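You operate a simulated robot arm through the tools that you are given. There is no shell and no other tool. Be economical: measure what you need, move in short steps, check, and stop when the job is done.

The job below is to be done with a simulated two-armed robot. You get a single attempt, and the scene is never put back.

TASK
Press the add runs key two times. Then fetch the yellow sponge and set it on the steel top by the drying cabinet. Then switch the oven socket switch off. Then take the blue wipe and leave it on the wall end machine top. Then take the green hex collar on the desk top and put it away on the press bench top. Then take the red seal ring on the upper deck of the trolley and put it away on the steel top by the drying cabinet. Then put the orange hex collar on the top of the low cabinet away on the press bench top. Then take the thick white foam and put it on the upper deck of the trolley. Do these in the order given. Set down upright: thick white foam.

It is judged by the outcome, as a careful person would: the job done as asked, and still so three seconds after it is handed in. It fails if anything else is knocked over, pushed out of place, dropped, spilled or broken. Lids that push on must go on centred and level and be pressed home; caps that screw on are set level and turned clockwise until they are tight.

THE ROBOT
Two 7-joint arms with fingered hands on one trunk, on a base that drives. Base frame: it is fixed to the floor where the robot stands at the start and does not move with it; the origin is under the middle of the robot, x ahead of it, y to its left, z up. Units: m, rad, N and s.
The left shoulder is at the start at [0.07, 0.132, 1.117], the right one opposite. Places, roughly: add runs key [0.5, 0, 0.8]; blue wipe (6x5x3 cm) [-5.4, -1, 0.8]; green hex collar (4x4x4 cm) [-2.6, -4, 0.8]; orange hex collar (4x4x4 cm) [-0.7, -4.4, 0.5]; oven socket switch [-0.8, 2.1, 0.6]; press bench top [-1.7, 2.4, 0.8]; red seal ring (4x4x2 cm) [-2, -3.5, 0.6]; steel top by the drying cabinet [-0.1, 2.3, 0.8]; thick white foam (6x16x12 cm) [0.3, -4.3, 0.9]; upper deck of the trolley [-1.9, -3.5, 0.6]; wall end machine top [-4.4, 0.1, 0.8]; yellow sponge (6x5x3 cm) [-0.9, 2.2, 0.8]. Payload 2.3 kg a hand.
Tool frame (each hand has its own): the origin (TCP) lies between the finger pads and is the grasp point; the fingertips stand 0.025 m ahead of it; z points along the fingers, y is the line along which they close. The gripper opens to 0.088 m. The gripper's body begins 0.029 m behind the TCP. The gripper is a hand of 3 fingers: y runs from the thumb to the fingers, the wrist lies at [-0.013, -0.097, -0.162] in the tool frame, and closing takes about 1.5 s.
Orientation is that of the tool frame in the base frame, as [roll, pitch, yaw] about the fixed x, y, z axes, in that order (R = Rz(yaw) Ry(pitch) Rx(roll)). With the fingers straight down and the wrist toward the robot, the tool's x, y and z point along [0, 1, 0], [1, 0, 0] and [0, 0, -1] of the base frame.

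THE INTERFACE
- The arms move only by the tool step_arm. It takes "left_series", "right_series" or both (then of equal length, played together; a hand with none holds still); each is a list of rows, each a list of 7 numbers: the shift along the tool's x, y, z in m, then the turn, a rotation vector about the tool's x, y, z in degrees, then the closure in counts, from 0 (fully open) to 255 (shut). In form: [[x, y, z, wx, wy, wz, gripper], ...]. A call has 1 to 10 rows; each row shifts and turns the commanded pose from where the row before left it, along the tool's axes as they then stand. Rows are played at 5 a second. More than 0.05 m and 0.15 rad between two rows, or a gripper value outside its range, and nothing of the call is played. Where a pose cannot be reached the arm comes as near as it can. A force on the tool above 40 N (or 10 N above the force at the start of the call, whichever is more), or a blocked arm, ends the call early, and 0.2 s more pass. Each finger travels about 0.108 m/s and halts on what it meets, pressing with about 30 N; the grip force reading is that of the motor and also rises with nothing between the fingers. The clock runs only during rows and for 0.2 s after the last one: add rows that do not move to give the fingers time. The reply holds the time, the measured pose of the TCP, the force on the tool along the base axes, the opening and the grip force, in the units named above and with some noise, with the torque about the TCP (base axes, N m) and any sound that the robot's microphone picked up.
- Cameras (640 x 400 px; columns grow to the right, rows downward): "scene" is now at [0.1352, -0.0003, 1.4398]; the picture's right is [0.11, -0.99, 0.00], its down [-0.62, -0.07, -0.78] and it looks along [0.78, 0.08, -0.63] (base axes); focal length 265 px, centre (320, 200). "left" rides on the left gripper at [-0.058, -0.085, -0.099] in its tool frame; the picture's right is [-0.67, -0.35, 0.66], its down [0.69, -0.63, 0.37] and it looks along [0.29, 0.69, 0.66] (tool axes); focal length 261 px, centre (320, 200). "right" rides on the right gripper at [0.058, -0.085, -0.1] in its tool frame; the picture's right is [-0.67, 0.35, -0.66], its down [-0.69, -0.63, 0.37] and it looks along [-0.29, 0.69, 0.66] (tool axes); focal length 261 px, centre (320, 200). There is no depth. A picture from a camera that has moved, and an enlarged one, comes with that camera's place and axes in the base frame and with its lens. The place of the scene camera against the robot may be out by one fixed shift of up to 0.018 m in any direction.
- capture(camera): a new picture of that camera. It takes no simulated time.
- move_column(by): slides the trunk up (or, below 0, down) by that many m; the arms and the scene camera ride with it, the base frame stays. It gives what a move gives, with no picture.
- steer(legs): drives the robot by 1 to 6 legs, each [ahead, left, turn to the left] in m, m and rad, along the robot's own axes; the way and the turn of a leg run together, so that a leg with both is an arc; at most 1.5 m and 3.142 rad a leg. The arms and the cameras ride along, it lands a little off, and it stops where it bumps. It gives what a move gives.
- preshape(shape, hand): the hand has 3 fingers and takes this shape, open, in about a second: jaw (thumb against the fingers, like two jaws); tri (thumb and two fingers); tip (a fingertip pinch); poke (one finger out to press); point (the index stretched); flat (the hand flat); cup (the hand cupped); fist (a fist). The gripper value then closes the fingers along that shape, each until it touches; the sizes above hold for jaw. It gives what a move gives, with no picture.
- aim_head(pan, tilt): turns the head with the scene camera to pan (to the left, within 1.501 rad either way) and tilt (down, from -0.506 to 1.204), counted from straight ahead of the robot. It gives what a move gives.
- inspect(camera, box): a new picture of the part [left, top, right, bottom] of that camera's present view, enlarged. It takes no simulated time.
- close_job(): hands the job in; it is judged then, once.

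Work in short steps. Places have to be worked out from the pictures, the camera data and where the tool is seen: move nearer, look again, correct. Check each grasp and each placing, and mend what went wrong. You have 207 turns and 194 pictures in all, those below and enlarged ones among them. Open the grippers and draw the arms clear of the work before you hand the job in, unless the task says otherwise; then end with one line.

The tools are called after "Emit:" as name(argument=value, ...) on one line, values as JSON. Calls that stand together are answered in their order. step_arm: Moves the arms, as the interface text tells. Its arguments: {"type":"object","properties":{"left_series":{"type":"array"},"right_series":{"type":"array"}},"required":[]} The other tools are called the same way: move_column (by) slides the trunk up or down; preshape (shape, hand) gives the hand a shape; steer (legs) drives the base; aim_head (pan, tilt) turns the head that bears the scene camera; capture (camera) takes a picture; inspect (camera, box) takes an enlarged picture of a part of a camera's view; close_job () hands the job in.

At the start:

```text
time_s: 0.0
left_eef_pos: [0.3767, 0.2531, 1.1776]
left_ee_rot: [3.141, 0.001, 1.574]
left_ft_force: [-0.1, 0.4, 0.0]
left_moment: [-0.02, 0.01, -0.04]
left_grip_width: 0.0876
left_finger_force: 0.1
left_shape: jaw
right_eef_pos: [0.4509, -0.1119, 1.1782]
right_ee_rot: [-3.142, 0.0, 1.571]
right_ft_force: [-0.1, 0.2, -0.3]
right_moment: [-0.04, 0.0, -0.03]
right_grip_width: 0.0877
right_finger_force: 0.0
right_shape: jaw
trunk travel left (down, up): [-0.675, 0.165]
robot x, y, heading: [-0.0003, -0.0003, 0.0]
head pan, tilt: [0.108, 0.675]
```

scene: 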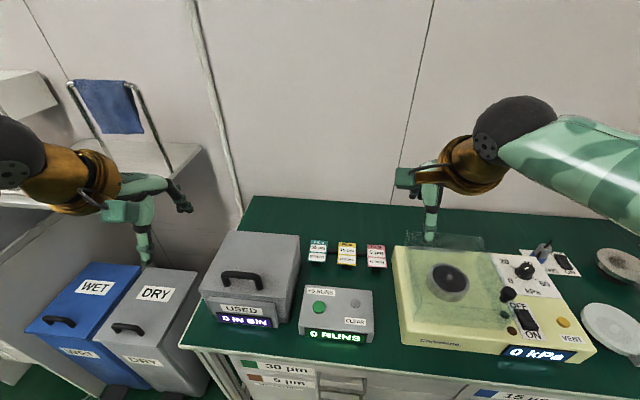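
right: 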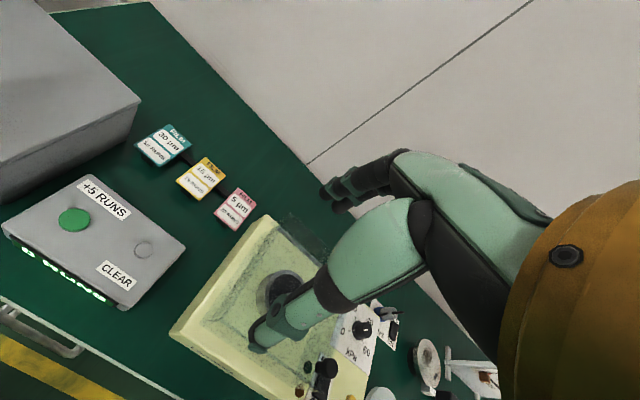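
left: 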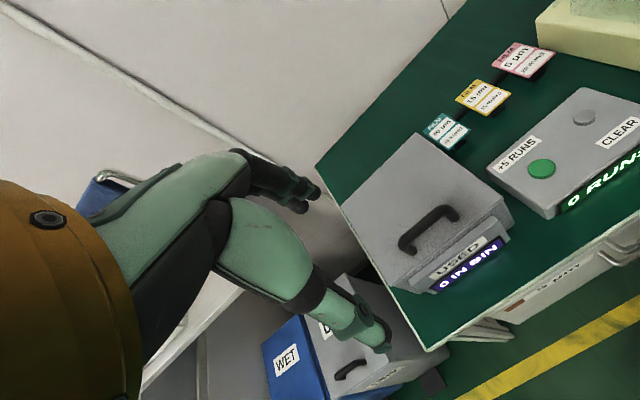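

The green +5 RUNS key triangulates from the three views to about (0.480, 0.050, 0.803). I'll shape the left hand for poking.

Emit:
preshape(hand="left", shape="poke")

Emit:
aim_head(pan=0.1, tilt=0.8)

Emit:
capture(camera="left")

```text
time_s: 0.9
left_eef_pos: [0.3783, 0.253, 1.1781]
left_ee_rot: [-3.141, 0.003, 1.574]
left_ft_force: [0.1, 0.7, -0.2]
left_moment: [0.01, -0.03, 0.0]
left_grip_width: 0.0001
left_finger_force: 0.1
left_shape: poke
right_eef_pos: [0.4528, -0.1125, 1.1784]
right_ee_rot: [3.141, -0.001, 1.571]
right_ft_force: [-0.3, 0.3, 0.1]
right_moment: [-0.01, 0.04, -0.04]
right_grip_width: 0.0874
right_finger_force: 0.0
right_shape: jaw
trunk travel left (down, up): [-0.675, 0.165]
robot x, y, heading: [-0.0004, 0.001, -0.0]
head pan, tilt: [0.108, 0.675]
```

```text
time_s: 1.6
left_eef_pos: [0.3768, 0.2527, 1.1795]
left_ee_rot: [-3.141, 0.001, 1.572]
left_ft_force: [-0.7, -0.3, -0.4]
left_moment: [0.01, 0.0, -0.01]
left_grip_width: 0.0
left_finger_force: 0.0
left_shape: poke
right_eef_pos: [0.4511, -0.1127, 1.178]
right_ee_rot: [3.141, 0.0, 1.571]
right_ft_force: [0.5, -0.6, 0.3]
right_moment: [0.02, 0.01, 0.04]
right_grip_width: 0.0876
right_finger_force: 0.1
right_shape: jaw
trunk travel left (down, up): [-0.675, 0.165]
robot x, y, heading: [-0.0017, 0.0041, 0.003]
head pan, tilt: [0.099, 0.799]
```

```text
190 pictures are left
camera left: at [0.2932, 0.1945, 1.2767], right [-0.35, -0.67, -0.65], down [-0.63, 0.68, -0.37], along [0.69, 0.29, -0.66], focal length 261 px, centre (320, 200)
```

left: 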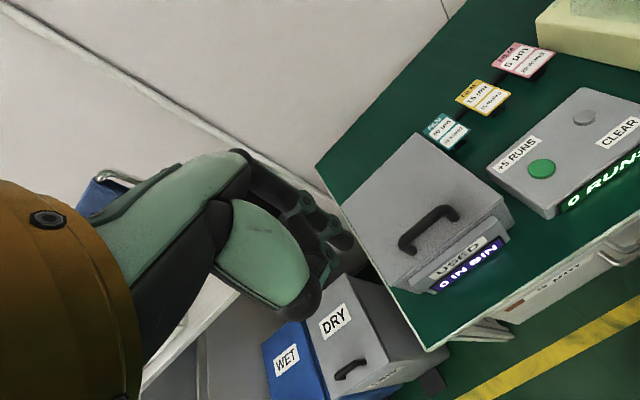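

The index stands out roughly along the TCP line. I'll move the left hand across over the key at height, then down part way.

Emit:
step_arm(left_series=[[-0.0405, 0.0206, 0, 0, 0, 0, 0], [-0.0405, 0.0206, 0, 0, 0, 0, 0], [-0.0405, 0.0206, 0, 0, 0, 0, 0], [-0.0405, 0.0206, 0, 0, 0, 0, 0], [-0.0405, 0.0206, 0, 0, 0, 0, 0], [0, 0, 0.045, 0, 0, 0, 0], [0, 0, 0.045, 0, 0, 0, 0], [0, 0, 0.045, 0, 0, 0, 0], [0, 0, 0.045, 0, 0, 0, 0], [0, 0, 0.045, 0, 0, 0, 0]])

Emit:
capture(camera="left")

Emit:
capture(camera="scene")

```text
time_s: 3.8
left_eef_pos: [0.4866, 0.0523, 0.9556]
left_ee_rot: [3.141, 0.026, 1.591]
left_ft_force: [0.2, -0.6, -0.1]
left_moment: [0.01, -0.02, 0.02]
left_grip_width: 0.0
left_finger_force: 0.0
left_shape: poke
right_eef_pos: [0.4531, -0.1116, 1.1765]
right_ee_rot: [-3.139, 0.0, 1.571]
right_ft_force: [0.1, -0.4, -0.7]
right_moment: [0.01, -0.03, 0.01]
right_grip_width: 0.0876
right_finger_force: 0.0
right_shape: jaw
trunk travel left (down, up): [-0.675, 0.165]
robot x, y, heading: [0.004, -0.0009, 0.006]
head pan, tilt: [0.099, 0.799]
```

```text
189 pictures are left
camera left: at [0.4026, -0.0044, 1.0563], right [-0.34, -0.69, -0.64], down [-0.64, 0.66, -0.38], along [0.69, 0.28, -0.67], focal length 261 px, centre (320, 200)
```

left: 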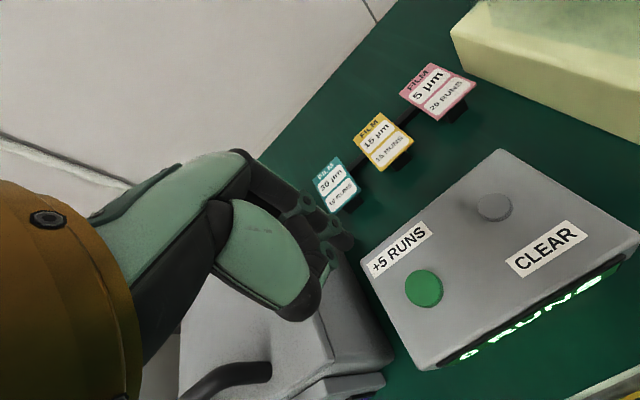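

```text
188 pictures are left
camera scene: at [0.1313, -0.0016, 1.4294], right [0.1, -0.99, 0.0], down [-0.71, -0.07, -0.7], along [0.69, 0.07, -0.72], focal length 265 px, centre (320, 200)
```

scene: 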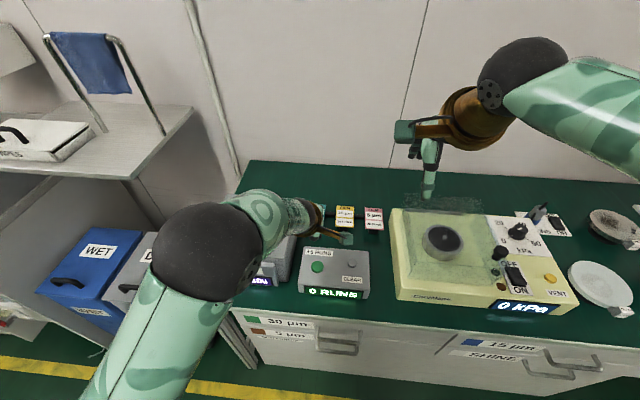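

Re-triangulation gives key (0.484, 0.050). I'll zoom in on the finger to see which tip leads.

Emit:
inspect(camera="left", box=[200, 140, 460, 340])

Emit:
inspect(camera="scene", box=[240, 170, 400, 310])

```text
2.00 times, centred on (330, 240) of left
camera zoom: at [0.4026, -0.0044, 1.0563], right [-0.34, -0.69, -0.64], down [-0.64, 0.66, -0.38], along [0.69, 0.28, -0.67], focal length 521 px, centre (300, 120)
```

zoom: 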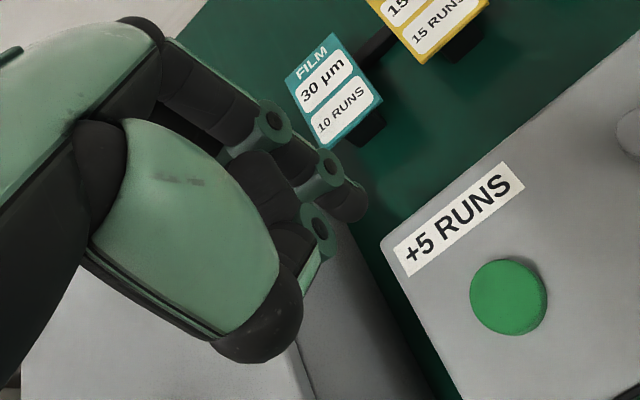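

```text
2.86 times, centred on (320, 240) of scene
camera zoom: at [0.1313, -0.0016, 1.4294], right [0.1, -0.99, 0.0], down [-0.71, -0.07, -0.7], along [0.69, 0.07, -0.72], focal length 756 px, centre (320, 86)
```

zoom: 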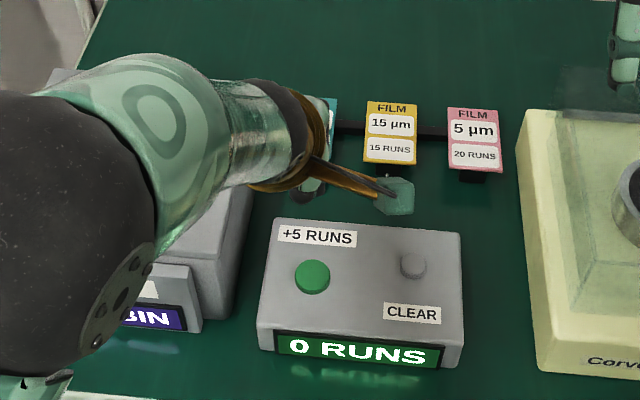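

The leading tip is ambiguous in "poke"; I'll try "point" and compare.

Emit:
preshape(hand="left", shape="point")

Emit:
inspect(camera="left", box=[170, 140, 490, 340])

```text
time_s: 4.7
left_eef_pos: [0.4843, 0.0544, 0.955]
left_ee_rot: [-3.138, 0.017, 1.59]
left_ft_force: [0.4, 0.4, -0.3]
left_moment: [-0.01, 0.01, -0.02]
left_grip_width: 0.0
left_finger_force: 0.1
left_shape: point
right_eef_pos: [0.4514, -0.1125, 1.1784]
right_ee_rot: [-3.141, 0.001, 1.571]
right_ft_force: [-0.1, -0.3, 0.3]
right_moment: [0.0, -0.03, 0.04]
right_grip_width: 0.0877
right_finger_force: 0.0
right_shape: jaw
trunk travel left (down, up): [-0.675, 0.165]
robot x, y, heading: [0.001, -0.0012, 0.001]
head pan, tilt: [0.099, 0.799]
```

```text
2.00 times, centred on (330, 240) of left
camera zoom: at [0.4017, -0.0041, 1.0547], right [-0.34, -0.69, -0.64], down [-0.64, 0.67, -0.38], along [0.69, 0.29, -0.67], focal length 521 px, centre (300, 120)
```

zoom: 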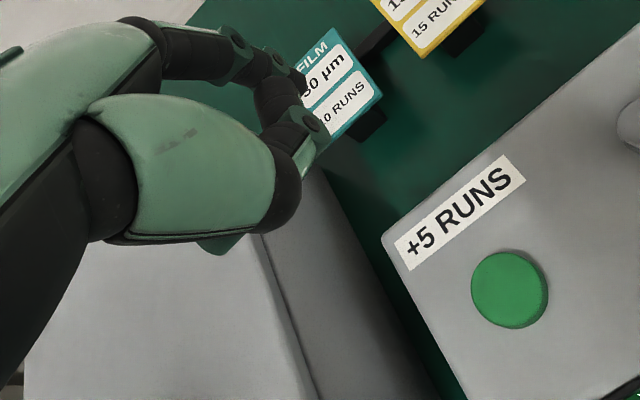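

Poke extends further downward; I'll return to it and descend, checking the tip against the button.

Emit:
preshape(hand="left", shape="poke")

Emit:
step_arm(left_series=[[0, 0, 0.035, 0, 0, 0, 0], [0, 0, 0.035, 0, 0, 0, 0], [0, 0, 0, 0, 0, 0, 0]])

Emit:
inspect(camera="left", box=[170, 140, 490, 340])

Emit:
capture(camera="right")

```text
time_s: 5.6
left_eef_pos: [0.4841, 0.0542, 0.9562]
left_ee_rot: [-3.139, 0.019, 1.589]
left_ft_force: [-0.5, -0.2, -0.2]
left_moment: [-0.02, -0.02, 0.02]
left_grip_width: 0.0002
left_finger_force: 0.0
left_shape: poke
right_eef_pos: [0.4518, -0.1119, 1.1781]
right_ee_rot: [3.141, 0.0, 1.571]
right_ft_force: [0.0, 0.1, 0.6]
right_moment: [0.02, -0.02, 0.01]
right_grip_width: 0.0877
right_finger_force: 0.0
right_shape: jaw
trunk travel left (down, up): [-0.675, 0.165]
robot x, y, heading: [-0.0004, 0.0009, -0.002]
head pan, tilt: [0.099, 0.799]
```

```text
time_s: 6.4
left_eef_pos: [0.4819, 0.0521, 0.8824]
left_ee_rot: [3.138, 0.002, 1.573]
left_ft_force: [-0.1, -0.9, -0.7]
left_moment: [0.02, 0.0, -0.01]
left_grip_width: 0.0001
left_finger_force: 0.0
left_shape: poke
right_eef_pos: [0.4518, -0.1104, 1.1796]
right_ee_rot: [3.141, 0.001, 1.571]
right_ft_force: [0.1, 0.8, -0.1]
right_moment: [0.02, 0.01, -0.01]
right_grip_width: 0.0874
right_finger_force: 0.1
right_shape: jaw
trunk travel left (down, up): [-0.675, 0.165]
robot x, y, heading: [-0.0037, -0.0007, -0.001]
head pan, tilt: [0.099, 0.799]
```

```text
2.00 times, centred on (330, 240) of left
camera zoom: at [0.3971, -0.0073, 0.9824], right [-0.35, -0.67, -0.66], down [-0.63, 0.68, -0.37], along [0.69, 0.29, -0.66], focal length 521 px, centre (300, 120)
```

zoom: 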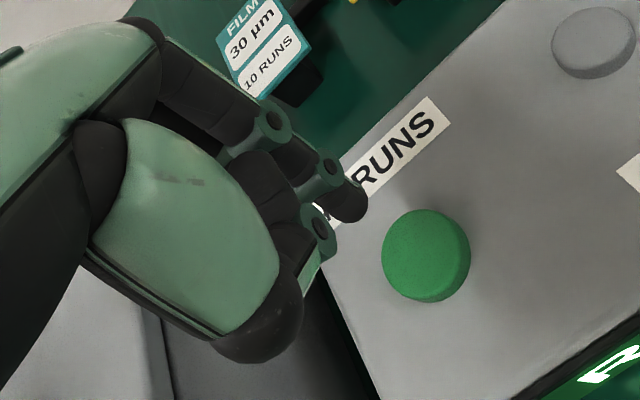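

```text
183 pictures are left
camera right: at [0.3664, -0.0548, 1.2777], right [0.35, -0.67, 0.66], down [-0.63, -0.69, -0.37], along [0.69, -0.29, -0.66], focal length 261 px, centre (320, 200)
```

right: 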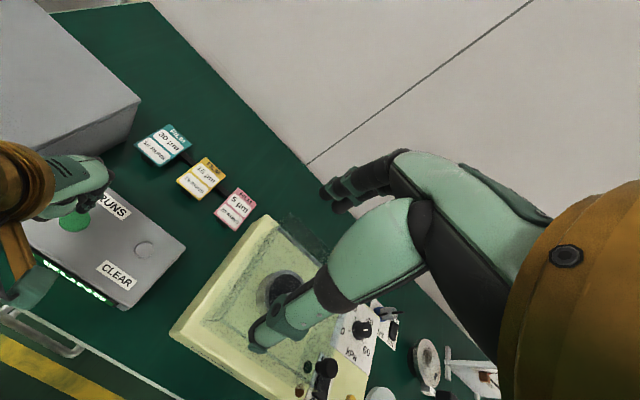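

Emit:
inspect(camera="right", box=[0, 130, 160, 260])

```text
3.08 times, centred on (80, 195) of right
camera zoom: at [0.3664, -0.0548, 1.2777], right [0.35, -0.67, 0.66], down [-0.63, -0.69, -0.37], along [0.69, -0.29, -0.66], focal length 802 px, centre (1058, 215)
```

zoom: 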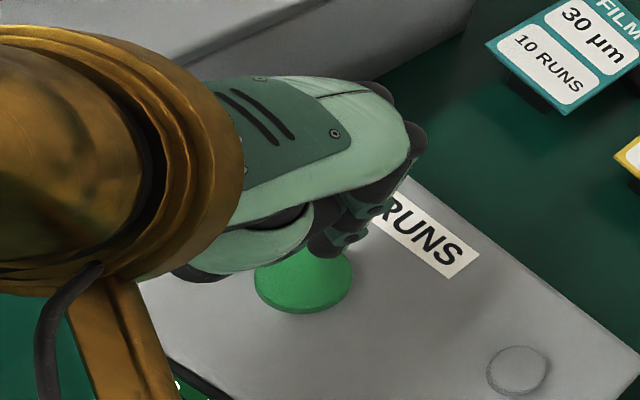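

Tip estimated about 1 cm to the −y side of the TCP, around z 0.86. I shift to centre it on the button and descend to just above.

Emit:
step_arm(left_series=[[0.008, 0.002, 0, 0, 0, 0, 0], [0, 0, 0.02, 0, 0, 0, 0], [0, 0, 0.015, 0, 0, 0, 0], [0, 0, 0, 0, 0, 0, 0]])

Emit:
inspect(camera="left", box=[170, 140, 490, 340])

Emit:
inspect(camera="right", box=[0, 130, 160, 260])

```text
time_s: 7.4
left_eef_pos: [0.4825, 0.0601, 0.8494]
left_ee_rot: [3.138, 0.001, 1.571]
left_ft_force: [-0.3, 0.3, -0.7]
left_moment: [0.0, -0.01, 0.0]
left_grip_width: 0.0
left_finger_force: 0.2
left_shape: poke
right_eef_pos: [0.4518, -0.1121, 1.1783]
right_ee_rot: [3.141, 0.0, 1.57]
right_ft_force: [-0.9, 0.0, 0.1]
right_moment: [0.01, -0.03, -0.01]
right_grip_width: 0.0874
right_finger_force: 0.1
right_shape: jaw
trunk travel left (down, up): [-0.675, 0.165]
robot x, y, heading: [-0.0012, -0.0028, -0.002]
head pan, tilt: [0.099, 0.799]
```

```text
2.00 times, centred on (330, 240) of left
camera zoom: at [0.399, 0.0019, 0.9478], right [-0.35, -0.67, -0.65], down [-0.63, 0.68, -0.37], along [0.69, 0.29, -0.66], focal length 521 px, centre (300, 120)
```

zoom: 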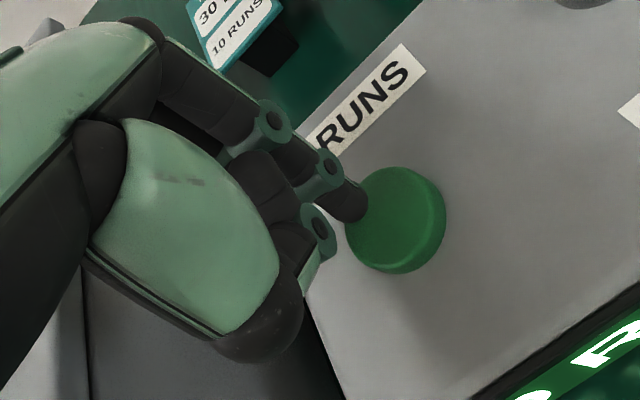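

```text
3.08 times, centred on (80, 195) of right
camera zoom: at [0.3667, -0.055, 1.2776], right [0.35, -0.67, 0.66], down [-0.63, -0.69, -0.37], along [0.69, -0.29, -0.66], focal length 802 px, centre (1058, 215)
```

zoom: 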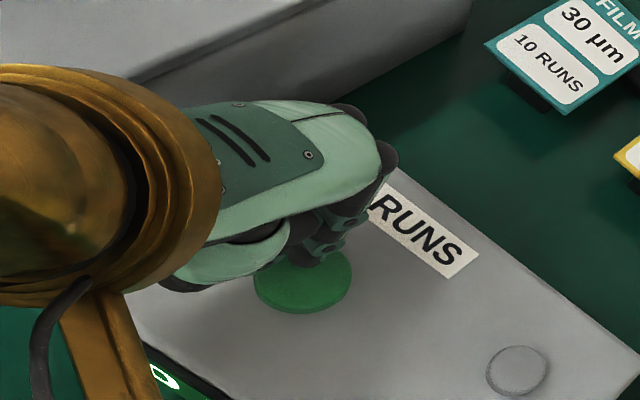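

The tip now sits over the button centre. I press slowly.

Emit:
step_arm(left_series=[[0, 0, 0.006, 0, 0, 0, 0], [0, 0, 0.004, 0, 0, 0, 0], [0, 0, 0.004, 0, 0, 0, 0], [0, 0, 0, 0, 0, 0, 0]])

Emit:
capture(camera="left")

```text
time_s: 8.4
left_eef_pos: [0.4819, 0.0593, 0.8389]
left_ee_rot: [3.131, 0.002, 1.576]
left_ft_force: [9.4, 1.7, 25.8]
left_moment: [0.17, -0.19, -0.05]
left_grip_width: 0.0001
left_finger_force: 0.1
left_shape: poke
right_eef_pos: [0.4493, -0.1122, 1.1803]
right_ee_rot: [3.138, -0.002, 1.569]
right_ft_force: [0.7, 0.4, 0.0]
right_moment: [-0.02, -0.01, -0.01]
right_grip_width: 0.0876
right_finger_force: 0.0
right_shape: jaw
trunk travel left (down, up): [-0.675, 0.165]
robot x, y, heading: [0.0019, 0.0036, 0.004]
head pan, tilt: [0.099, 0.799]
heard: click
```

```text
179 pictures are left
camera left: at [0.398, 0.0003, 0.9359], right [-0.34, -0.67, -0.66], down [-0.63, 0.68, -0.37], along [0.7, 0.29, -0.65], focal length 261 px, centre (320, 200)
```

left: 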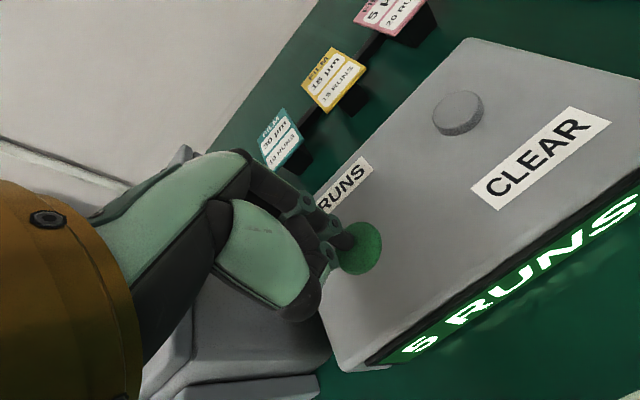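

A click was heard and the display shows 5 RUNS. I'll lift fully and press a second time.

Emit:
step_arm(left_series=[[0, 0, -0.018, 0, 0, 0, 0], [0, 0, 0, 0, 0, 0, 0], [0, 0, 0, 0, 0, 0, 0], [0, 0, 0.01, 0, 0, 0, 0], [0, 0, 0.004, 0, 0, 0, 0], [0, 0, 0.004, 0, 0, 0, 0], [0, 0, 0, 0, 0, 0, 0]])

Emit:
capture(camera="left")

```text
time_s: 10.0
left_eef_pos: [0.4823, 0.057, 0.8383]
left_ee_rot: [3.132, 0.002, 1.574]
left_ft_force: [10.2, 0.1, 26.6]
left_moment: [0.19, -0.21, -0.04]
left_grip_width: 0.0
left_finger_force: 0.0
left_shape: poke
right_eef_pos: [0.4485, -0.1122, 1.1792]
right_ee_rot: [3.138, 0.0, 1.57]
right_ft_force: [0.4, 0.2, -0.3]
right_moment: [0.0, 0.01, 0.0]
right_grip_width: 0.0874
right_finger_force: 0.0
right_shape: jaw
trunk travel left (down, up): [-0.675, 0.165]
robot x, y, heading: [-0.0023, -0.0027, 0.002]
head pan, tilt: [0.099, 0.799]
heard: click
```

```text
178 pictures are left
camera left: at [0.3977, -0.0012, 0.9359], right [-0.34, -0.67, -0.66], down [-0.63, 0.68, -0.37], along [0.7, 0.29, -0.65], focal length 261 px, centre (320, 200)
```

left: 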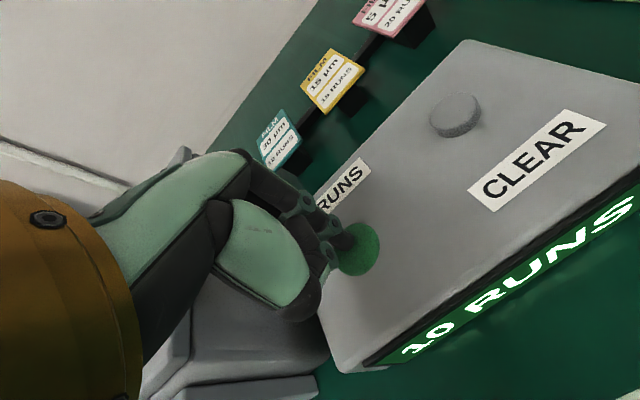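

10 RUNS shown: both presses counted. Now I lift and tuck both arms nearer the body for driving.

Emit:
step_arm(left_series=[[0, 0, -0.045, 0, 0, 0, 0], [0, 0, -0.045, 0, 0, 0, 0], [0, 0, -0.045, 0, 0, 0, 0], [0, 0, -0.045, 0, 0, 0, 0], [0, 0, -0.045, 0, 0, 0, 0], [0, 0, -0.045, 0, 0, 0, 0], [0, 0, -0.045, 0, 0, 0, 0], [0.03, -0.037, 0, 0, 0, 0, 0], [0.03, -0.037, 0, 0, 0, 0, 0], [0.03, -0.037, 0, 0, 0, 0, 0]], right_series=[[-0.01, -0.03, 0, 0, 0, 0, 0], [-0.01, -0.03, 0, 0, 0, 0, 0], [-0.01, -0.03, 0, 0, 0, 0, 0], [-0.01, -0.03, 0, 0, 0, 0, 0], [0, 0, 0, 0, 0, 0, 0], [0, 0, 0, 0, 0, 0, 0], [0, 0, 0, 0, 0, 0, 0], [0, 0, 0, 0, 0, 0, 0], [0, 0, 0, 0, 0, 0, 0], [0, 0, 0, 0, 0, 0, 0]])

Emit:
preshape(hand="left", shape="jaw")

Emit:
aim_head(pan=1.45, tilt=0.45)

Emit:
capture(camera="scene")

```text
time_s: 12.2
left_eef_pos: [0.3706, 0.1516, 1.1507]
left_ee_rot: [3.138, 0.003, 1.571]
left_ft_force: [-0.8, -0.1, -0.3]
left_moment: [-0.04, -0.02, -0.03]
left_grip_width: 0.0
left_finger_force: 0.0
left_shape: poke
right_eef_pos: [0.3328, -0.1508, 1.1787]
right_ee_rot: [-3.141, 0.003, 1.571]
right_ft_force: [0.3, -0.6, -0.5]
right_moment: [-0.02, -0.02, 0.0]
right_grip_width: 0.088
right_finger_force: 0.1
right_shape: jaw
trunk travel left (down, up): [-0.675, 0.165]
robot x, y, heading: [-0.0017, -0.0027, -0.001]
head pan, tilt: [0.099, 0.799]
```

```text
time_s: 13.1
left_eef_pos: [0.3724, 0.1468, 1.1514]
left_ee_rot: [-3.141, 0.002, 1.573]
left_ft_force: [0.0, -0.3, -0.2]
left_moment: [-0.01, 0.0, 0.03]
left_grip_width: 0.0881
left_finger_force: 0.1
left_shape: jaw
right_eef_pos: [0.332, -0.1552, 1.1787]
right_ee_rot: [-3.141, -0.002, 1.572]
right_ft_force: [0.1, 0.6, 0.3]
right_moment: [0.04, -0.03, -0.01]
right_grip_width: 0.0879
right_finger_force: 0.0
right_shape: jaw
trunk travel left (down, up): [-0.675, 0.165]
robot x, y, heading: [-0.0015, 0.0, -0.002]
head pan, tilt: [0.099, 0.799]
```

```text
time_s: 14.6
left_eef_pos: [0.3719, 0.1475, 1.1513]
left_ee_rot: [-3.142, 0.001, 1.572]
left_ft_force: [-0.4, 0.0, 0.0]
left_moment: [-0.01, -0.01, 0.0]
left_grip_width: 0.0879
left_finger_force: 0.0
left_shape: jaw
right_eef_pos: [0.3308, -0.1541, 1.1777]
right_ee_rot: [-3.141, 0.001, 1.571]
right_ft_force: [0.4, 1.1, -0.4]
right_moment: [0.03, -0.01, 0.0]
right_grip_width: 0.0877
right_finger_force: 0.0
right_shape: jaw
trunk travel left (down, up): [-0.675, 0.165]
robot x, y, heading: [-0.0016, -0.002, -0.002]
head pan, tilt: [1.45, 0.45]
```

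```text
177 pictures are left
camera scene: at [0.0609, 0.0814, 1.4599], right [0.99, -0.12, 0.0], down [-0.05, -0.43, -0.9], along [0.11, 0.89, -0.44], focal length 265 px, centre (320, 200)
```

scene: 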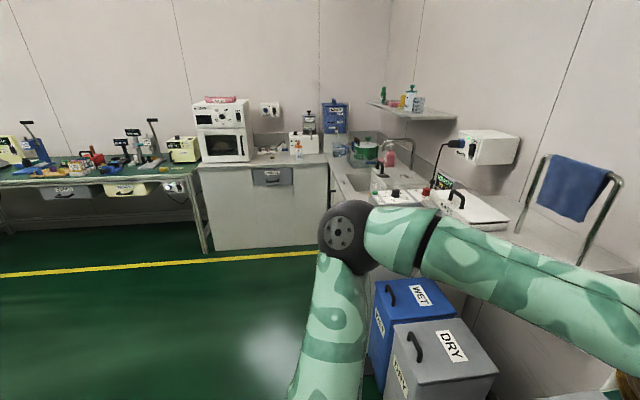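

I zoom on the +y wall bench to identify the sponge, socket and steel top.

Emit:
inspect(camera="scene", box=[0, 80, 200, 205])

Emit:
inspect(camera="scene", box=[150, 80, 350, 205])

```text
3.20 times, centred on (100, 142) of scene
camera zoom: at [0.0609, 0.0814, 1.4599], right [0.99, -0.12, 0.0], down [-0.05, -0.43, -0.9], along [0.11, 0.89, -0.44], focal length 847 px, centre (1024, 384)
```

zoom: 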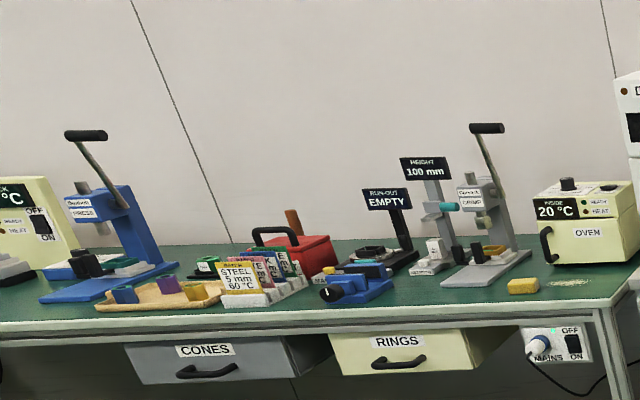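

```text
3.20 times, centred on (250, 142) of scene
camera zoom: at [0.0609, 0.0814, 1.4599], right [0.99, -0.12, 0.0], down [-0.05, -0.43, -0.9], along [0.11, 0.89, -0.44], focal length 847 px, centre (544, 384)
```

zoom: 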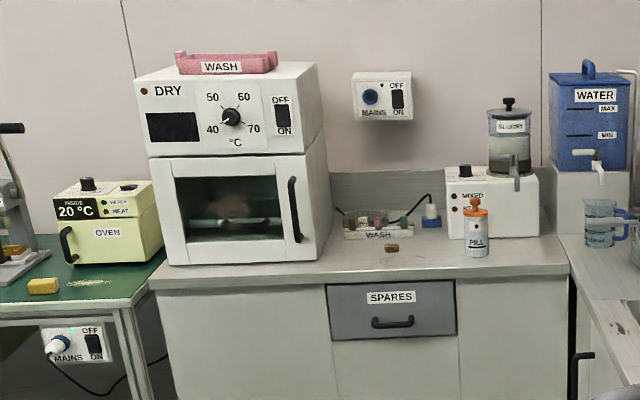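

Layout is clear: the sponge is near (-0.87, 2.08) on the press bench, the oven socket below its edge. I back off, turn to face +y and drive to about (-0.78, 1.4).

Emit:
steer(legs=[[-0.35, 0, 0], [0, 0, 1.571], [0, 0.43, 0], [1.3, 0, 0]])

Emit:
aim_head(pan=0.1, tilt=0.6)

Emit:
capture(camera="scene")

```text
time_s: 29.1
left_eef_pos: [-0.9066, 1.6978, 1.1516]
left_ee_rot: [3.141, 0.003, 3.134]
left_ft_force: [1.1, 0.9, -0.5]
left_moment: [-0.02, 0.03, 0.0]
left_grip_width: 0.088
left_finger_force: 0.1
left_shape: jaw
right_eef_pos: [-0.6035, 1.6536, 1.1781]
right_ee_rot: [3.14, 0.0, 3.132]
right_ft_force: [-0.1, 0.2, 0.0]
right_moment: [0.0, -0.02, 0.0]
right_grip_width: 0.0876
right_finger_force: 0.1
right_shape: jaw
trunk travel left (down, up): [-0.675, 0.165]
robot x, y, heading: [-0.7587, 1.3252, 1.561]
head pan, tilt: [1.45, 0.45]
```

```text
time_s: 30.6
left_eef_pos: [-0.9056, 1.6977, 1.1507]
left_ee_rot: [3.141, 0.001, 3.132]
left_ft_force: [-0.3, 0.0, -0.7]
left_moment: [0.02, 0.03, 0.03]
left_grip_width: 0.0881
left_finger_force: 0.1
left_shape: jaw
right_eef_pos: [-0.6048, 1.6549, 1.179]
right_ee_rot: [3.14, -0.001, 3.131]
right_ft_force: [0.0, -0.1, 0.7]
right_moment: [0.02, 0.02, -0.04]
right_grip_width: 0.0876
right_finger_force: 0.1
right_shape: jaw
trunk travel left (down, up): [-0.675, 0.165]
robot x, y, heading: [-0.759, 1.3244, 1.562]
head pan, tilt: [0.099, 0.6]
```

```text
174 pictures are left
camera scene: at [-0.7697, 1.4531, 1.4464], right [1.0, 0.09, 0.0], down [0.05, -0.56, -0.83], along [-0.07, 0.82, -0.57], focal length 265 px, centre (320, 200)
```

scene: 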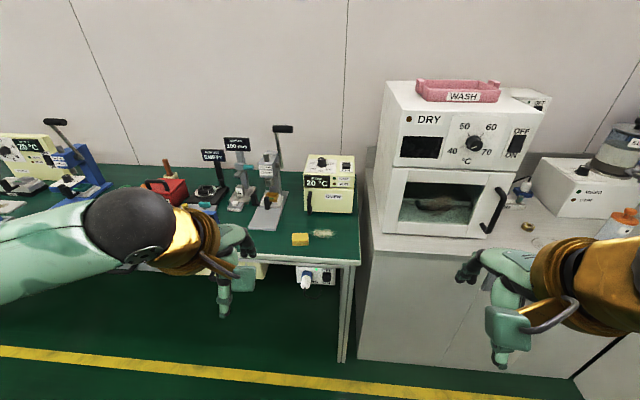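

The sponge is at about (-0.907, 2.10). I move the base forward 0.31 and look with the left hand camera.

Emit:
steer(legs=[[0.3, 0.04, 0.01]])

Emit:
capture(camera="left")

Emit:
capture(camera="scene")

```text
time_s: 32.7
left_eef_pos: [-0.9504, 1.9973, 1.1528]
left_ee_rot: [3.138, 0.003, -3.135]
left_ft_force: [-0.1, -1.0, -0.4]
left_moment: [0.0, 0.0, 0.01]
left_grip_width: 0.0878
left_finger_force: 0.1
left_shape: jaw
right_eef_pos: [-0.6476, 1.9584, 1.1778]
right_ee_rot: [3.139, 0.001, -3.139]
right_ft_force: [-0.2, -0.2, -0.2]
right_moment: [0.0, -0.01, 0.0]
right_grip_width: 0.0877
right_finger_force: 0.1
right_shape: jaw
trunk travel left (down, up): [-0.675, 0.165]
robot x, y, heading: [-0.8005, 1.6311, 1.575]
head pan, tilt: [0.099, 0.6]
```

```text
173 pictures are left
camera left: at [-0.8915, 1.9126, 1.2501], right [0.67, -0.34, -0.66], down [-0.68, -0.63, -0.37], along [-0.29, 0.69, -0.66], focal length 261 px, centre (320, 200)
```

left: 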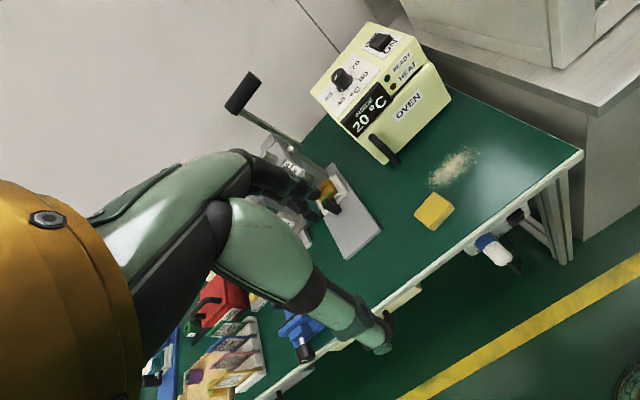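

```text
172 pictures are left
camera scene: at [-0.8108, 1.7547, 1.4466], right [0.99, 0.1, 0.0], down [0.06, -0.56, -0.83], along [-0.09, 0.82, -0.56], focal length 265 px, centre (320, 200)
```

scene: 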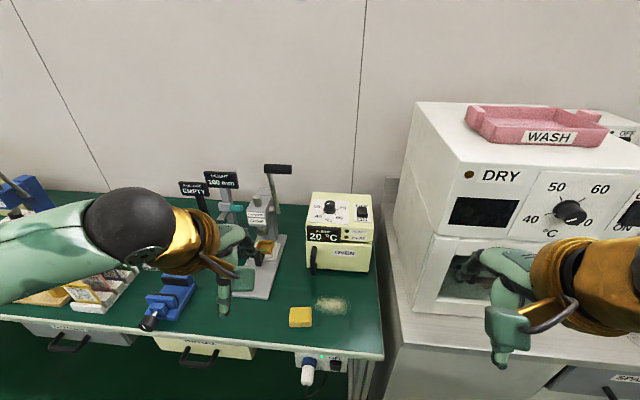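

The sponge is at about (-0.906, 2.137), edge y≈2.075. I creep 0.06 m closer, then put the left hand above the sponge.

Emit:
steer(legs=[[0.06, 0, 0]])

Emit:
step_arm(left_series=[[-0.022, 0.038, 0, 0, 0, 0, 0], [-0.022, 0.038, 0, 0, 0, 0, 0], [0, 0, 0.045, 0, 0, 0, 0], [0, 0, 0.045, 0, 0, 0, 0], [0, 0, 0.045, 0, 0, 0, 0], [0, 0, 0.045, 0, 0, 0, 0], [0, 0, 0.03, 0, 0, 0, 0], [0, 0, 0, 0, 0, 0, 0]])

Emit:
capture(camera="left")

```text
time_s: 33.6
left_eef_pos: [-0.9507, 2.0544, 1.1529]
left_ee_rot: [3.135, 0.001, -3.133]
left_ft_force: [0.3, -0.7, 0.4]
left_moment: [0.04, 0.02, -0.01]
left_grip_width: 0.088
left_finger_force: 0.0
left_shape: jaw
right_eef_pos: [-0.6489, 2.0141, 1.1804]
right_ee_rot: [3.137, 0.001, -3.138]
right_ft_force: [-0.3, -0.2, 0.8]
right_moment: [0.02, 0.0, -0.01]
right_grip_width: 0.0877
right_finger_force: 0.1
right_shape: jaw
trunk travel left (down, up): [-0.675, 0.165]
robot x, y, heading: [-0.8029, 1.6928, 1.582]
head pan, tilt: [0.099, 0.6]
```

```text
time_s: 35.4
left_eef_pos: [-0.9062, 2.1349, 0.9408]
left_ee_rot: [3.139, 0.001, -3.135]
left_ft_force: [-0.3, -0.6, -0.1]
left_moment: [-0.03, 0.02, -0.01]
left_grip_width: 0.0879
left_finger_force: 0.1
left_shape: jaw
right_eef_pos: [-0.6492, 2.0189, 1.1779]
right_ee_rot: [3.141, -0.001, -3.137]
right_ft_force: [0.0, 0.2, 0.0]
right_moment: [-0.01, -0.03, 0.01]
right_grip_width: 0.0877
right_finger_force: 0.1
right_shape: jaw
trunk travel left (down, up): [-0.675, 0.165]
robot x, y, heading: [-0.7982, 1.6876, 1.579]
head pan, tilt: [0.099, 0.6]
```

```text
171 pictures are left
camera left: at [-0.8475, 2.049, 1.0393], right [0.67, -0.34, -0.66], down [-0.68, -0.63, -0.37], along [-0.29, 0.69, -0.66], focal length 261 px, centre (320, 200)
```

left: 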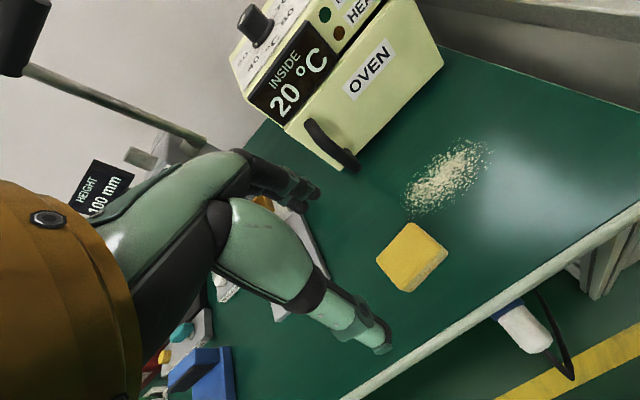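

Sponge centre refines to (-0.895, 2.151). I shift over it and descend with fingers open.

Emit:
step_arm(left_series=[[-0.011, 0.016, 0, 0, 0, 0, 0], [0, 0, 0.04, 0, 0, 0, 0], [0, 0, 0.04, 0, 0, 0, 0], [0, 0, 0.02, 0, 0, 0, 0], [0, 0, 0, 0, 0, 0, 0]])

Emit:
capture(camera="left")

```text
time_s: 36.6
left_eef_pos: [-0.8947, 2.1522, 0.8414]
left_ee_rot: [3.139, 0.003, -3.136]
left_ft_force: [0.6, -0.7, 0.2]
left_moment: [0.02, -0.02, -0.02]
left_grip_width: 0.088
left_finger_force: 0.1
left_shape: jaw
right_eef_pos: [-0.6474, 2.0193, 1.1791]
right_ee_rot: [3.142, 0.0, -3.139]
right_ft_force: [0.3, 0.2, 0.1]
right_moment: [-0.02, 0.01, -0.02]
right_grip_width: 0.0876
right_finger_force: 0.0
right_shape: jaw
trunk travel left (down, up): [-0.675, 0.165]
robot x, y, heading: [-0.8003, 1.6863, 1.58]
head pan, tilt: [0.099, 0.6]
```

```text
170 pictures are left
camera left: at [-0.8362, 2.0663, 0.9404], right [0.67, -0.34, -0.66], down [-0.68, -0.63, -0.37], along [-0.29, 0.69, -0.66], focal length 261 px, centre (320, 200)
```

left: 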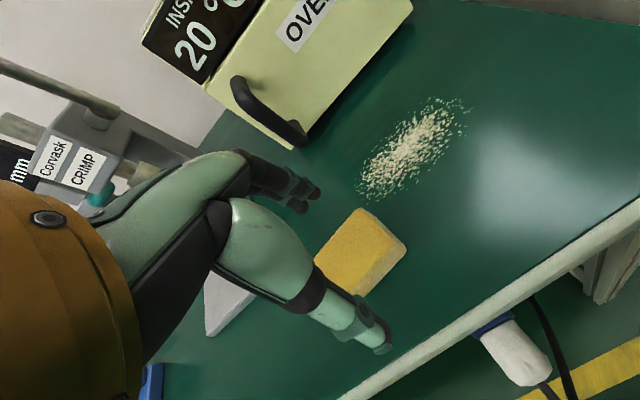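

Slight x correction of 1 cm; then descend in small steps watching the force.

Emit:
step_arm(left_series=[[-0.009, 0, 0, 0, 0, 0, 0], [0, 0, 0.01, 0, 0, 0, 0], [0, 0, 0.01, 0, 0, 0, 0], [0, 0, 0.006, 0, 0, 0, 0], [0, 0, 0, 0, 0, 0, 0]])

Emit:
capture(camera="left")

```text
time_s: 37.8
left_eef_pos: [-0.8868, 2.1533, 0.8149]
left_ee_rot: [3.141, 0.001, -3.134]
left_ft_force: [0.4, 0.3, -0.7]
left_moment: [0.03, -0.03, 0.02]
left_grip_width: 0.0881
left_finger_force: 0.0
left_shape: jaw
right_eef_pos: [-0.6486, 2.02, 1.1791]
right_ee_rot: [-3.141, -0.001, -3.137]
right_ft_force: [0.2, 0.0, 1.0]
right_moment: [0.03, -0.02, 0.0]
right_grip_width: 0.0877
right_finger_force: 0.0
right_shape: jaw
trunk travel left (down, up): [-0.675, 0.165]
robot x, y, heading: [-0.8028, 1.6911, 1.578]
head pan, tilt: [0.099, 0.6]
```

```text
169 pictures are left
camera left: at [-0.8276, 2.0662, 0.9134], right [0.67, -0.34, -0.65], down [-0.68, -0.63, -0.37], along [-0.29, 0.69, -0.66], focal length 261 px, centre (320, 200)
```

left: 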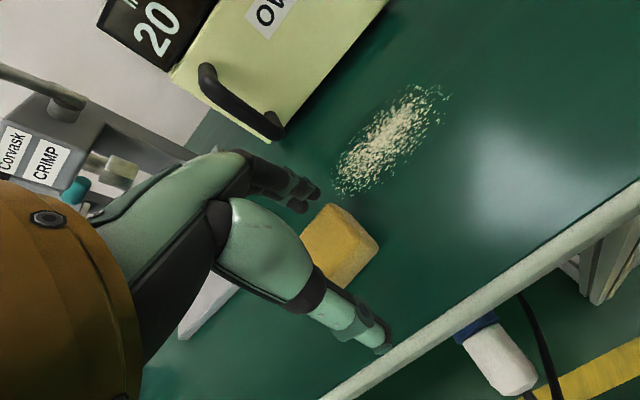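

No contact yet; descend a little more and close.

Emit:
step_arm(left_series=[[0, 0, 0.006, 0, 0, 0, 0], [0, 0, 0.006, 0, 0, 0, 0], [0, 0, 0, 0, 0, 0, 0]])

Emit:
capture(camera="left")

```text
time_s: 38.6
left_eef_pos: [-0.8872, 2.1497, 0.8022]
left_ee_rot: [3.139, 0.001, -3.134]
left_ft_force: [0.3, 0.1, 0.6]
left_moment: [-0.01, 0.04, -0.01]
left_grip_width: 0.088
left_finger_force: 0.1
left_shape: jaw
right_eef_pos: [-0.6481, 2.0193, 1.1792]
right_ee_rot: [-3.14, 0.001, -3.139]
right_ft_force: [-0.9, -0.2, -0.7]
right_moment: [-0.02, -0.04, -0.04]
right_grip_width: 0.0875
right_finger_force: 0.0
right_shape: jaw
trunk travel left (down, up): [-0.675, 0.165]
robot x, y, heading: [-0.8005, 1.6899, 1.575]
head pan, tilt: [0.099, 0.6]
```

```text
168 pictures are left
camera left: at [-0.8284, 2.0656, 0.9013], right [0.67, -0.34, -0.66], down [-0.68, -0.63, -0.37], along [-0.29, 0.69, -0.66], focal length 261 px, centre (320, 200)
```

left: 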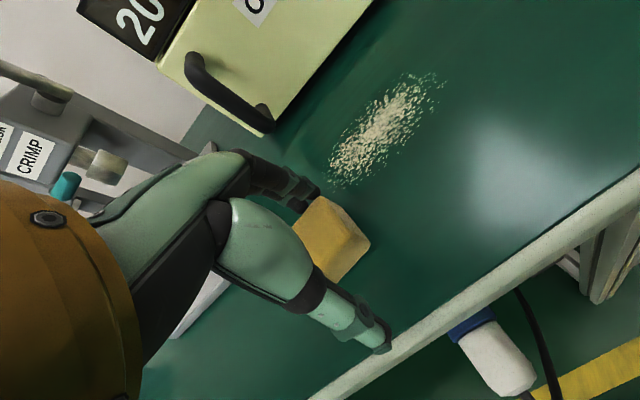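

The sponge lies between the fingers near the tips; I go 8 mm lower and close.

Emit:
step_arm(left_series=[[0, 0.003, 0.008, 0, 0, 0, 0], [0, 0, 0, 0, 0, 0, 120], [0, 0, 0, 0, 0, 0, 200], [0, 0, 0, 0, 0, 0, 255], [0, 0, 0, 0, 0, 0, 255], [0, 0, 0, 0, 0, 0, 255], [0, 0, 0, 0, 0, 0, 255], [0, 0, 0, 0, 0, 0, 255]])

Emit:
capture(camera="left")

```text
time_s: 40.4
left_eef_pos: [-0.8879, 2.1546, 0.7954]
left_ee_rot: [3.141, 0.003, -3.136]
left_ft_force: [0.1, -0.4, -0.1]
left_moment: [0.01, 0.01, 0.0]
left_grip_width: 0.039
left_finger_force: 29.6
left_shape: jaw
right_eef_pos: [-0.6486, 2.0201, 1.1786]
right_ee_rot: [3.142, -0.001, -3.14]
right_ft_force: [0.0, 0.9, 0.4]
right_moment: [0.0, 0.01, 0.0]
right_grip_width: 0.0874
right_finger_force: 0.0
right_shape: jaw
trunk travel left (down, up): [-0.675, 0.165]
robot x, y, heading: [-0.8005, 1.6864, 1.577]
head pan, tilt: [0.099, 0.6]
```

```text
167 pictures are left
camera left: at [-0.828, 2.0693, 0.8936], right [0.67, -0.34, -0.65], down [-0.68, -0.63, -0.37], along [-0.29, 0.69, -0.66], focal length 261 px, centre (320, 200)
```

left: 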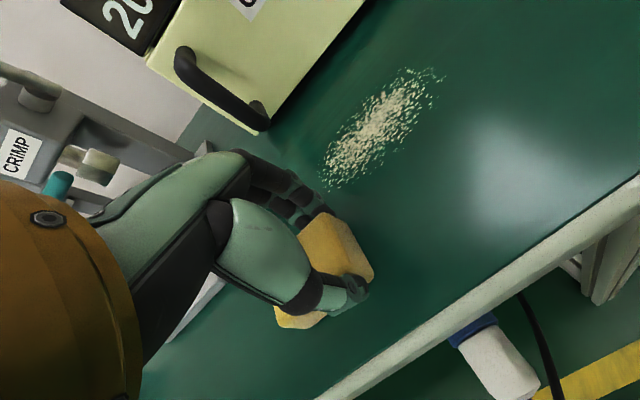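

Gripped (width 0.039). I lift it to a travel height and check.

Emit:
step_arm(left_series=[[0, 0, -0.02, 0, 0, 0, 255], [0, 0, -0.045, 0, 0, 0, 255], [0, 0, -0.045, 0, 0, 0, 255], [0, 0, -0.045, 0, 0, 0, 255], [0, 0, -0.045, 0, 0, 0, 255], [0, 0, -0.045, 0, 0, 0, 255], [0, 0, -0.045, 0, 0, 0, 255], [0, 0, -0.045, 0, 0, 0, 255]])

Emit:
capture(camera="left")

Emit:
aim_head(pan=-0.6, tilt=0.6)

Emit:
capture(camera="scene")

```text
time_s: 42.2
left_eef_pos: [-0.8867, 2.1515, 1.1273]
left_ee_rot: [3.14, 0.002, -3.133]
left_ft_force: [0.8, 1.3, 0.2]
left_moment: [-0.01, -0.02, -0.01]
left_grip_width: 0.0388
left_finger_force: 30.3
left_shape: jaw
right_eef_pos: [-0.6495, 2.0195, 1.1787]
right_ee_rot: [3.14, 0.0, -3.137]
right_ft_force: [-0.4, -0.1, -0.4]
right_moment: [0.02, 0.0, 0.01]
right_grip_width: 0.0877
right_finger_force: 0.0
right_shape: jaw
trunk travel left (down, up): [-0.675, 0.165]
robot x, y, heading: [-0.8025, 1.688, 1.577]
head pan, tilt: [0.099, 0.6]
```

```text
166 pictures are left
camera left: at [-0.8273, 2.0662, 1.2267], right [0.67, -0.34, -0.66], down [-0.68, -0.63, -0.37], along [-0.29, 0.69, -0.66], focal length 261 px, centre (320, 200)
```

left: 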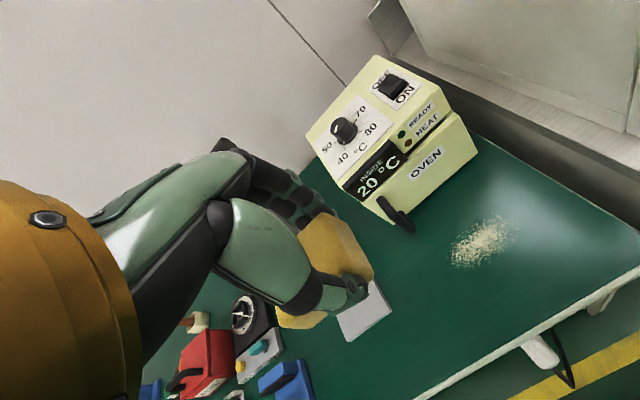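

```text
time_s: 43.3
left_eef_pos: [-0.8878, 2.1526, 1.1268]
left_ee_rot: [3.14, 0.002, -3.137]
left_ft_force: [-0.4, -0.3, -0.2]
left_moment: [-0.01, 0.04, -0.01]
left_grip_width: 0.0388
left_finger_force: 30.1
left_shape: jaw
right_eef_pos: [-0.6489, 2.0197, 1.1798]
right_ee_rot: [3.141, 0.0, -3.138]
right_ft_force: [0.1, -0.2, 0.7]
right_moment: [0.01, -0.03, 0.0]
right_grip_width: 0.0878
right_finger_force: 0.1
right_shape: jaw
trunk travel left (down, up): [-0.675, 0.165]
robot x, y, heading: [-0.7978, 1.6851, 1.57]
head pan, tilt: [-0.6, 0.6]
```

```text
165 pictures are left
camera scene: at [-0.7526, 1.8014, 1.4464], right [0.83, -0.56, 0.0], down [-0.32, -0.47, -0.82], along [0.46, 0.68, -0.57], focal length 265 px, centre (320, 200)
```

scene: 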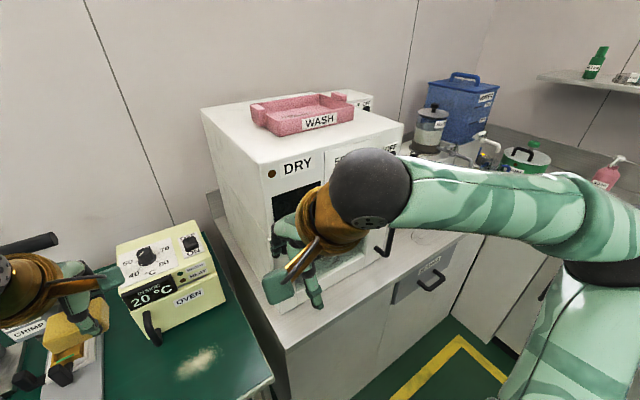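

The sponge is held. I back off 0.45 m, strafe right past the drying cabinet and look at the steel top.

Emit:
steer(legs=[[-0.45, 0, 0], [0, -0.78, 0]])

Emit:
aim_head(pan=0.0, tilt=0.5)

Emit:
capture(camera="scene")

```text
time_s: 49.8
left_eef_pos: [-0.1132, 1.7121, 1.1269]
left_ee_rot: [3.141, 0.003, -3.133]
left_ft_force: [0.3, -0.1, 0.3]
left_moment: [-0.02, 0.01, 0.0]
left_grip_width: 0.0387
left_finger_force: 30.0
left_shape: jaw
right_eef_pos: [0.1268, 1.5809, 1.1797]
right_ee_rot: [-3.141, 0.0, -3.137]
right_ft_force: [-1.1, 0.4, 0.0]
right_moment: [-0.01, 0.03, 0.0]
right_grip_width: 0.0874
right_finger_force: 0.0
right_shape: jaw
trunk travel left (down, up): [-0.675, 0.165]
robot x, y, heading: [-0.029, 1.2472, 1.58]
head pan, tilt: [-0.6, 0.6]
```

```text
time_s: 50.8
left_eef_pos: [-0.1129, 1.7124, 1.1278]
left_ee_rot: [3.14, 0.001, -3.132]
left_ft_force: [0.2, 0.3, 0.5]
left_moment: [-0.01, 0.01, -0.03]
left_grip_width: 0.039
left_finger_force: 29.5
left_shape: jaw
right_eef_pos: [0.1263, 1.5809, 1.1787]
right_ee_rot: [3.142, -0.001, -3.138]
right_ft_force: [-0.8, 0.0, 0.1]
right_moment: [0.0, -0.01, 0.01]
right_grip_width: 0.0879
right_finger_force: 0.0
right_shape: jaw
trunk travel left (down, up): [-0.675, 0.165]
robot x, y, heading: [-0.03, 1.2462, 1.585]
head pan, tilt: [0.0, 0.499]
```

```text
164 pictures are left
camera scene: at [-0.0277, 1.3795, 1.4554], right [1.0, 0.01, 0.0], down [0.0, -0.48, -0.88], along [0.0, 0.88, -0.48], focal length 265 px, centre (320, 200)
```

scene: 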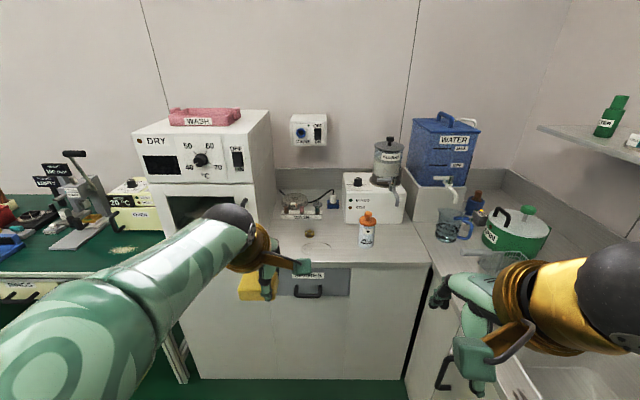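

Free steel area around (-0.04, 2.15), between the cabinet, the small gold ring and the pill bottle. I drive forward so the held sponge hovers there.

Emit:
steer(legs=[[0.43, -0.075, -0.01]])

Emit:
capture(camera="left")

Emit:
capture(camera="scene")

```text
time_s: 53.4
left_eef_pos: [-0.0287, 2.1445, 1.1279]
left_ee_rot: [3.141, 0.002, 3.134]
left_ft_force: [0.8, -0.7, 0.0]
left_moment: [0.02, -0.02, 0.01]
left_grip_width: 0.0387
left_finger_force: 29.9
left_shape: jaw
right_eef_pos: [0.2088, 2.0069, 1.1795]
right_ee_rot: [3.139, 0.001, 3.128]
right_ft_force: [-0.4, -0.1, -0.4]
right_moment: [-0.03, 0.02, 0.02]
right_grip_width: 0.0877
right_finger_force: 0.0
right_shape: jaw
trunk travel left (down, up): [-0.675, 0.165]
robot x, y, heading: [0.0474, 1.6813, 1.564]
head pan, tilt: [0.0, 0.499]
```

```text
163 pictures are left
camera left: at [0.0293, 2.0572, 1.2263], right [0.67, -0.35, -0.66], down [-0.69, -0.62, -0.37], along [-0.28, 0.7, -0.66], focal length 261 px, centre (320, 200)
```

left: 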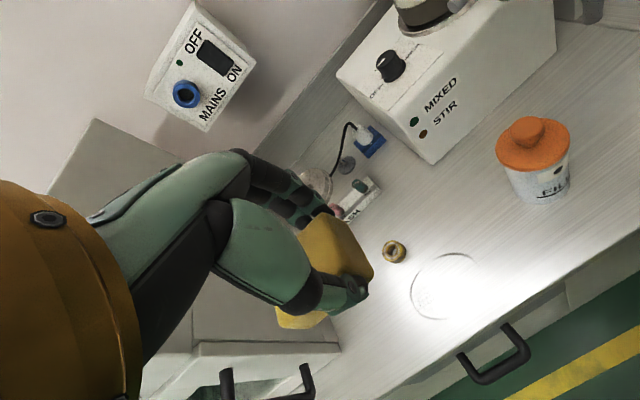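

```text
162 pictures are left
camera scene: at [0.0503, 1.8089, 1.4556], right [1.0, -0.01, 0.0], down [-0.01, -0.48, -0.88], along [0.01, 0.88, -0.48], focal length 265 px, centre (320, 200)
```

scene: 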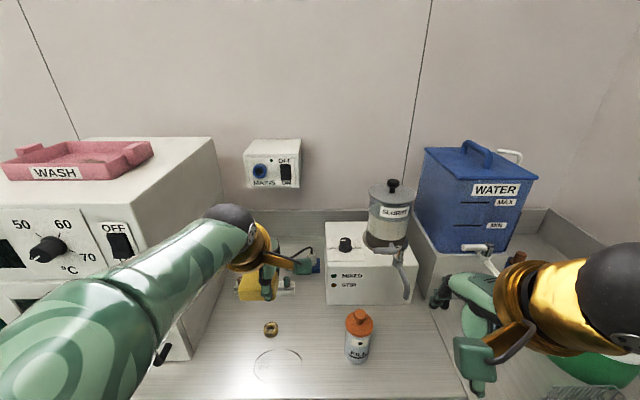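

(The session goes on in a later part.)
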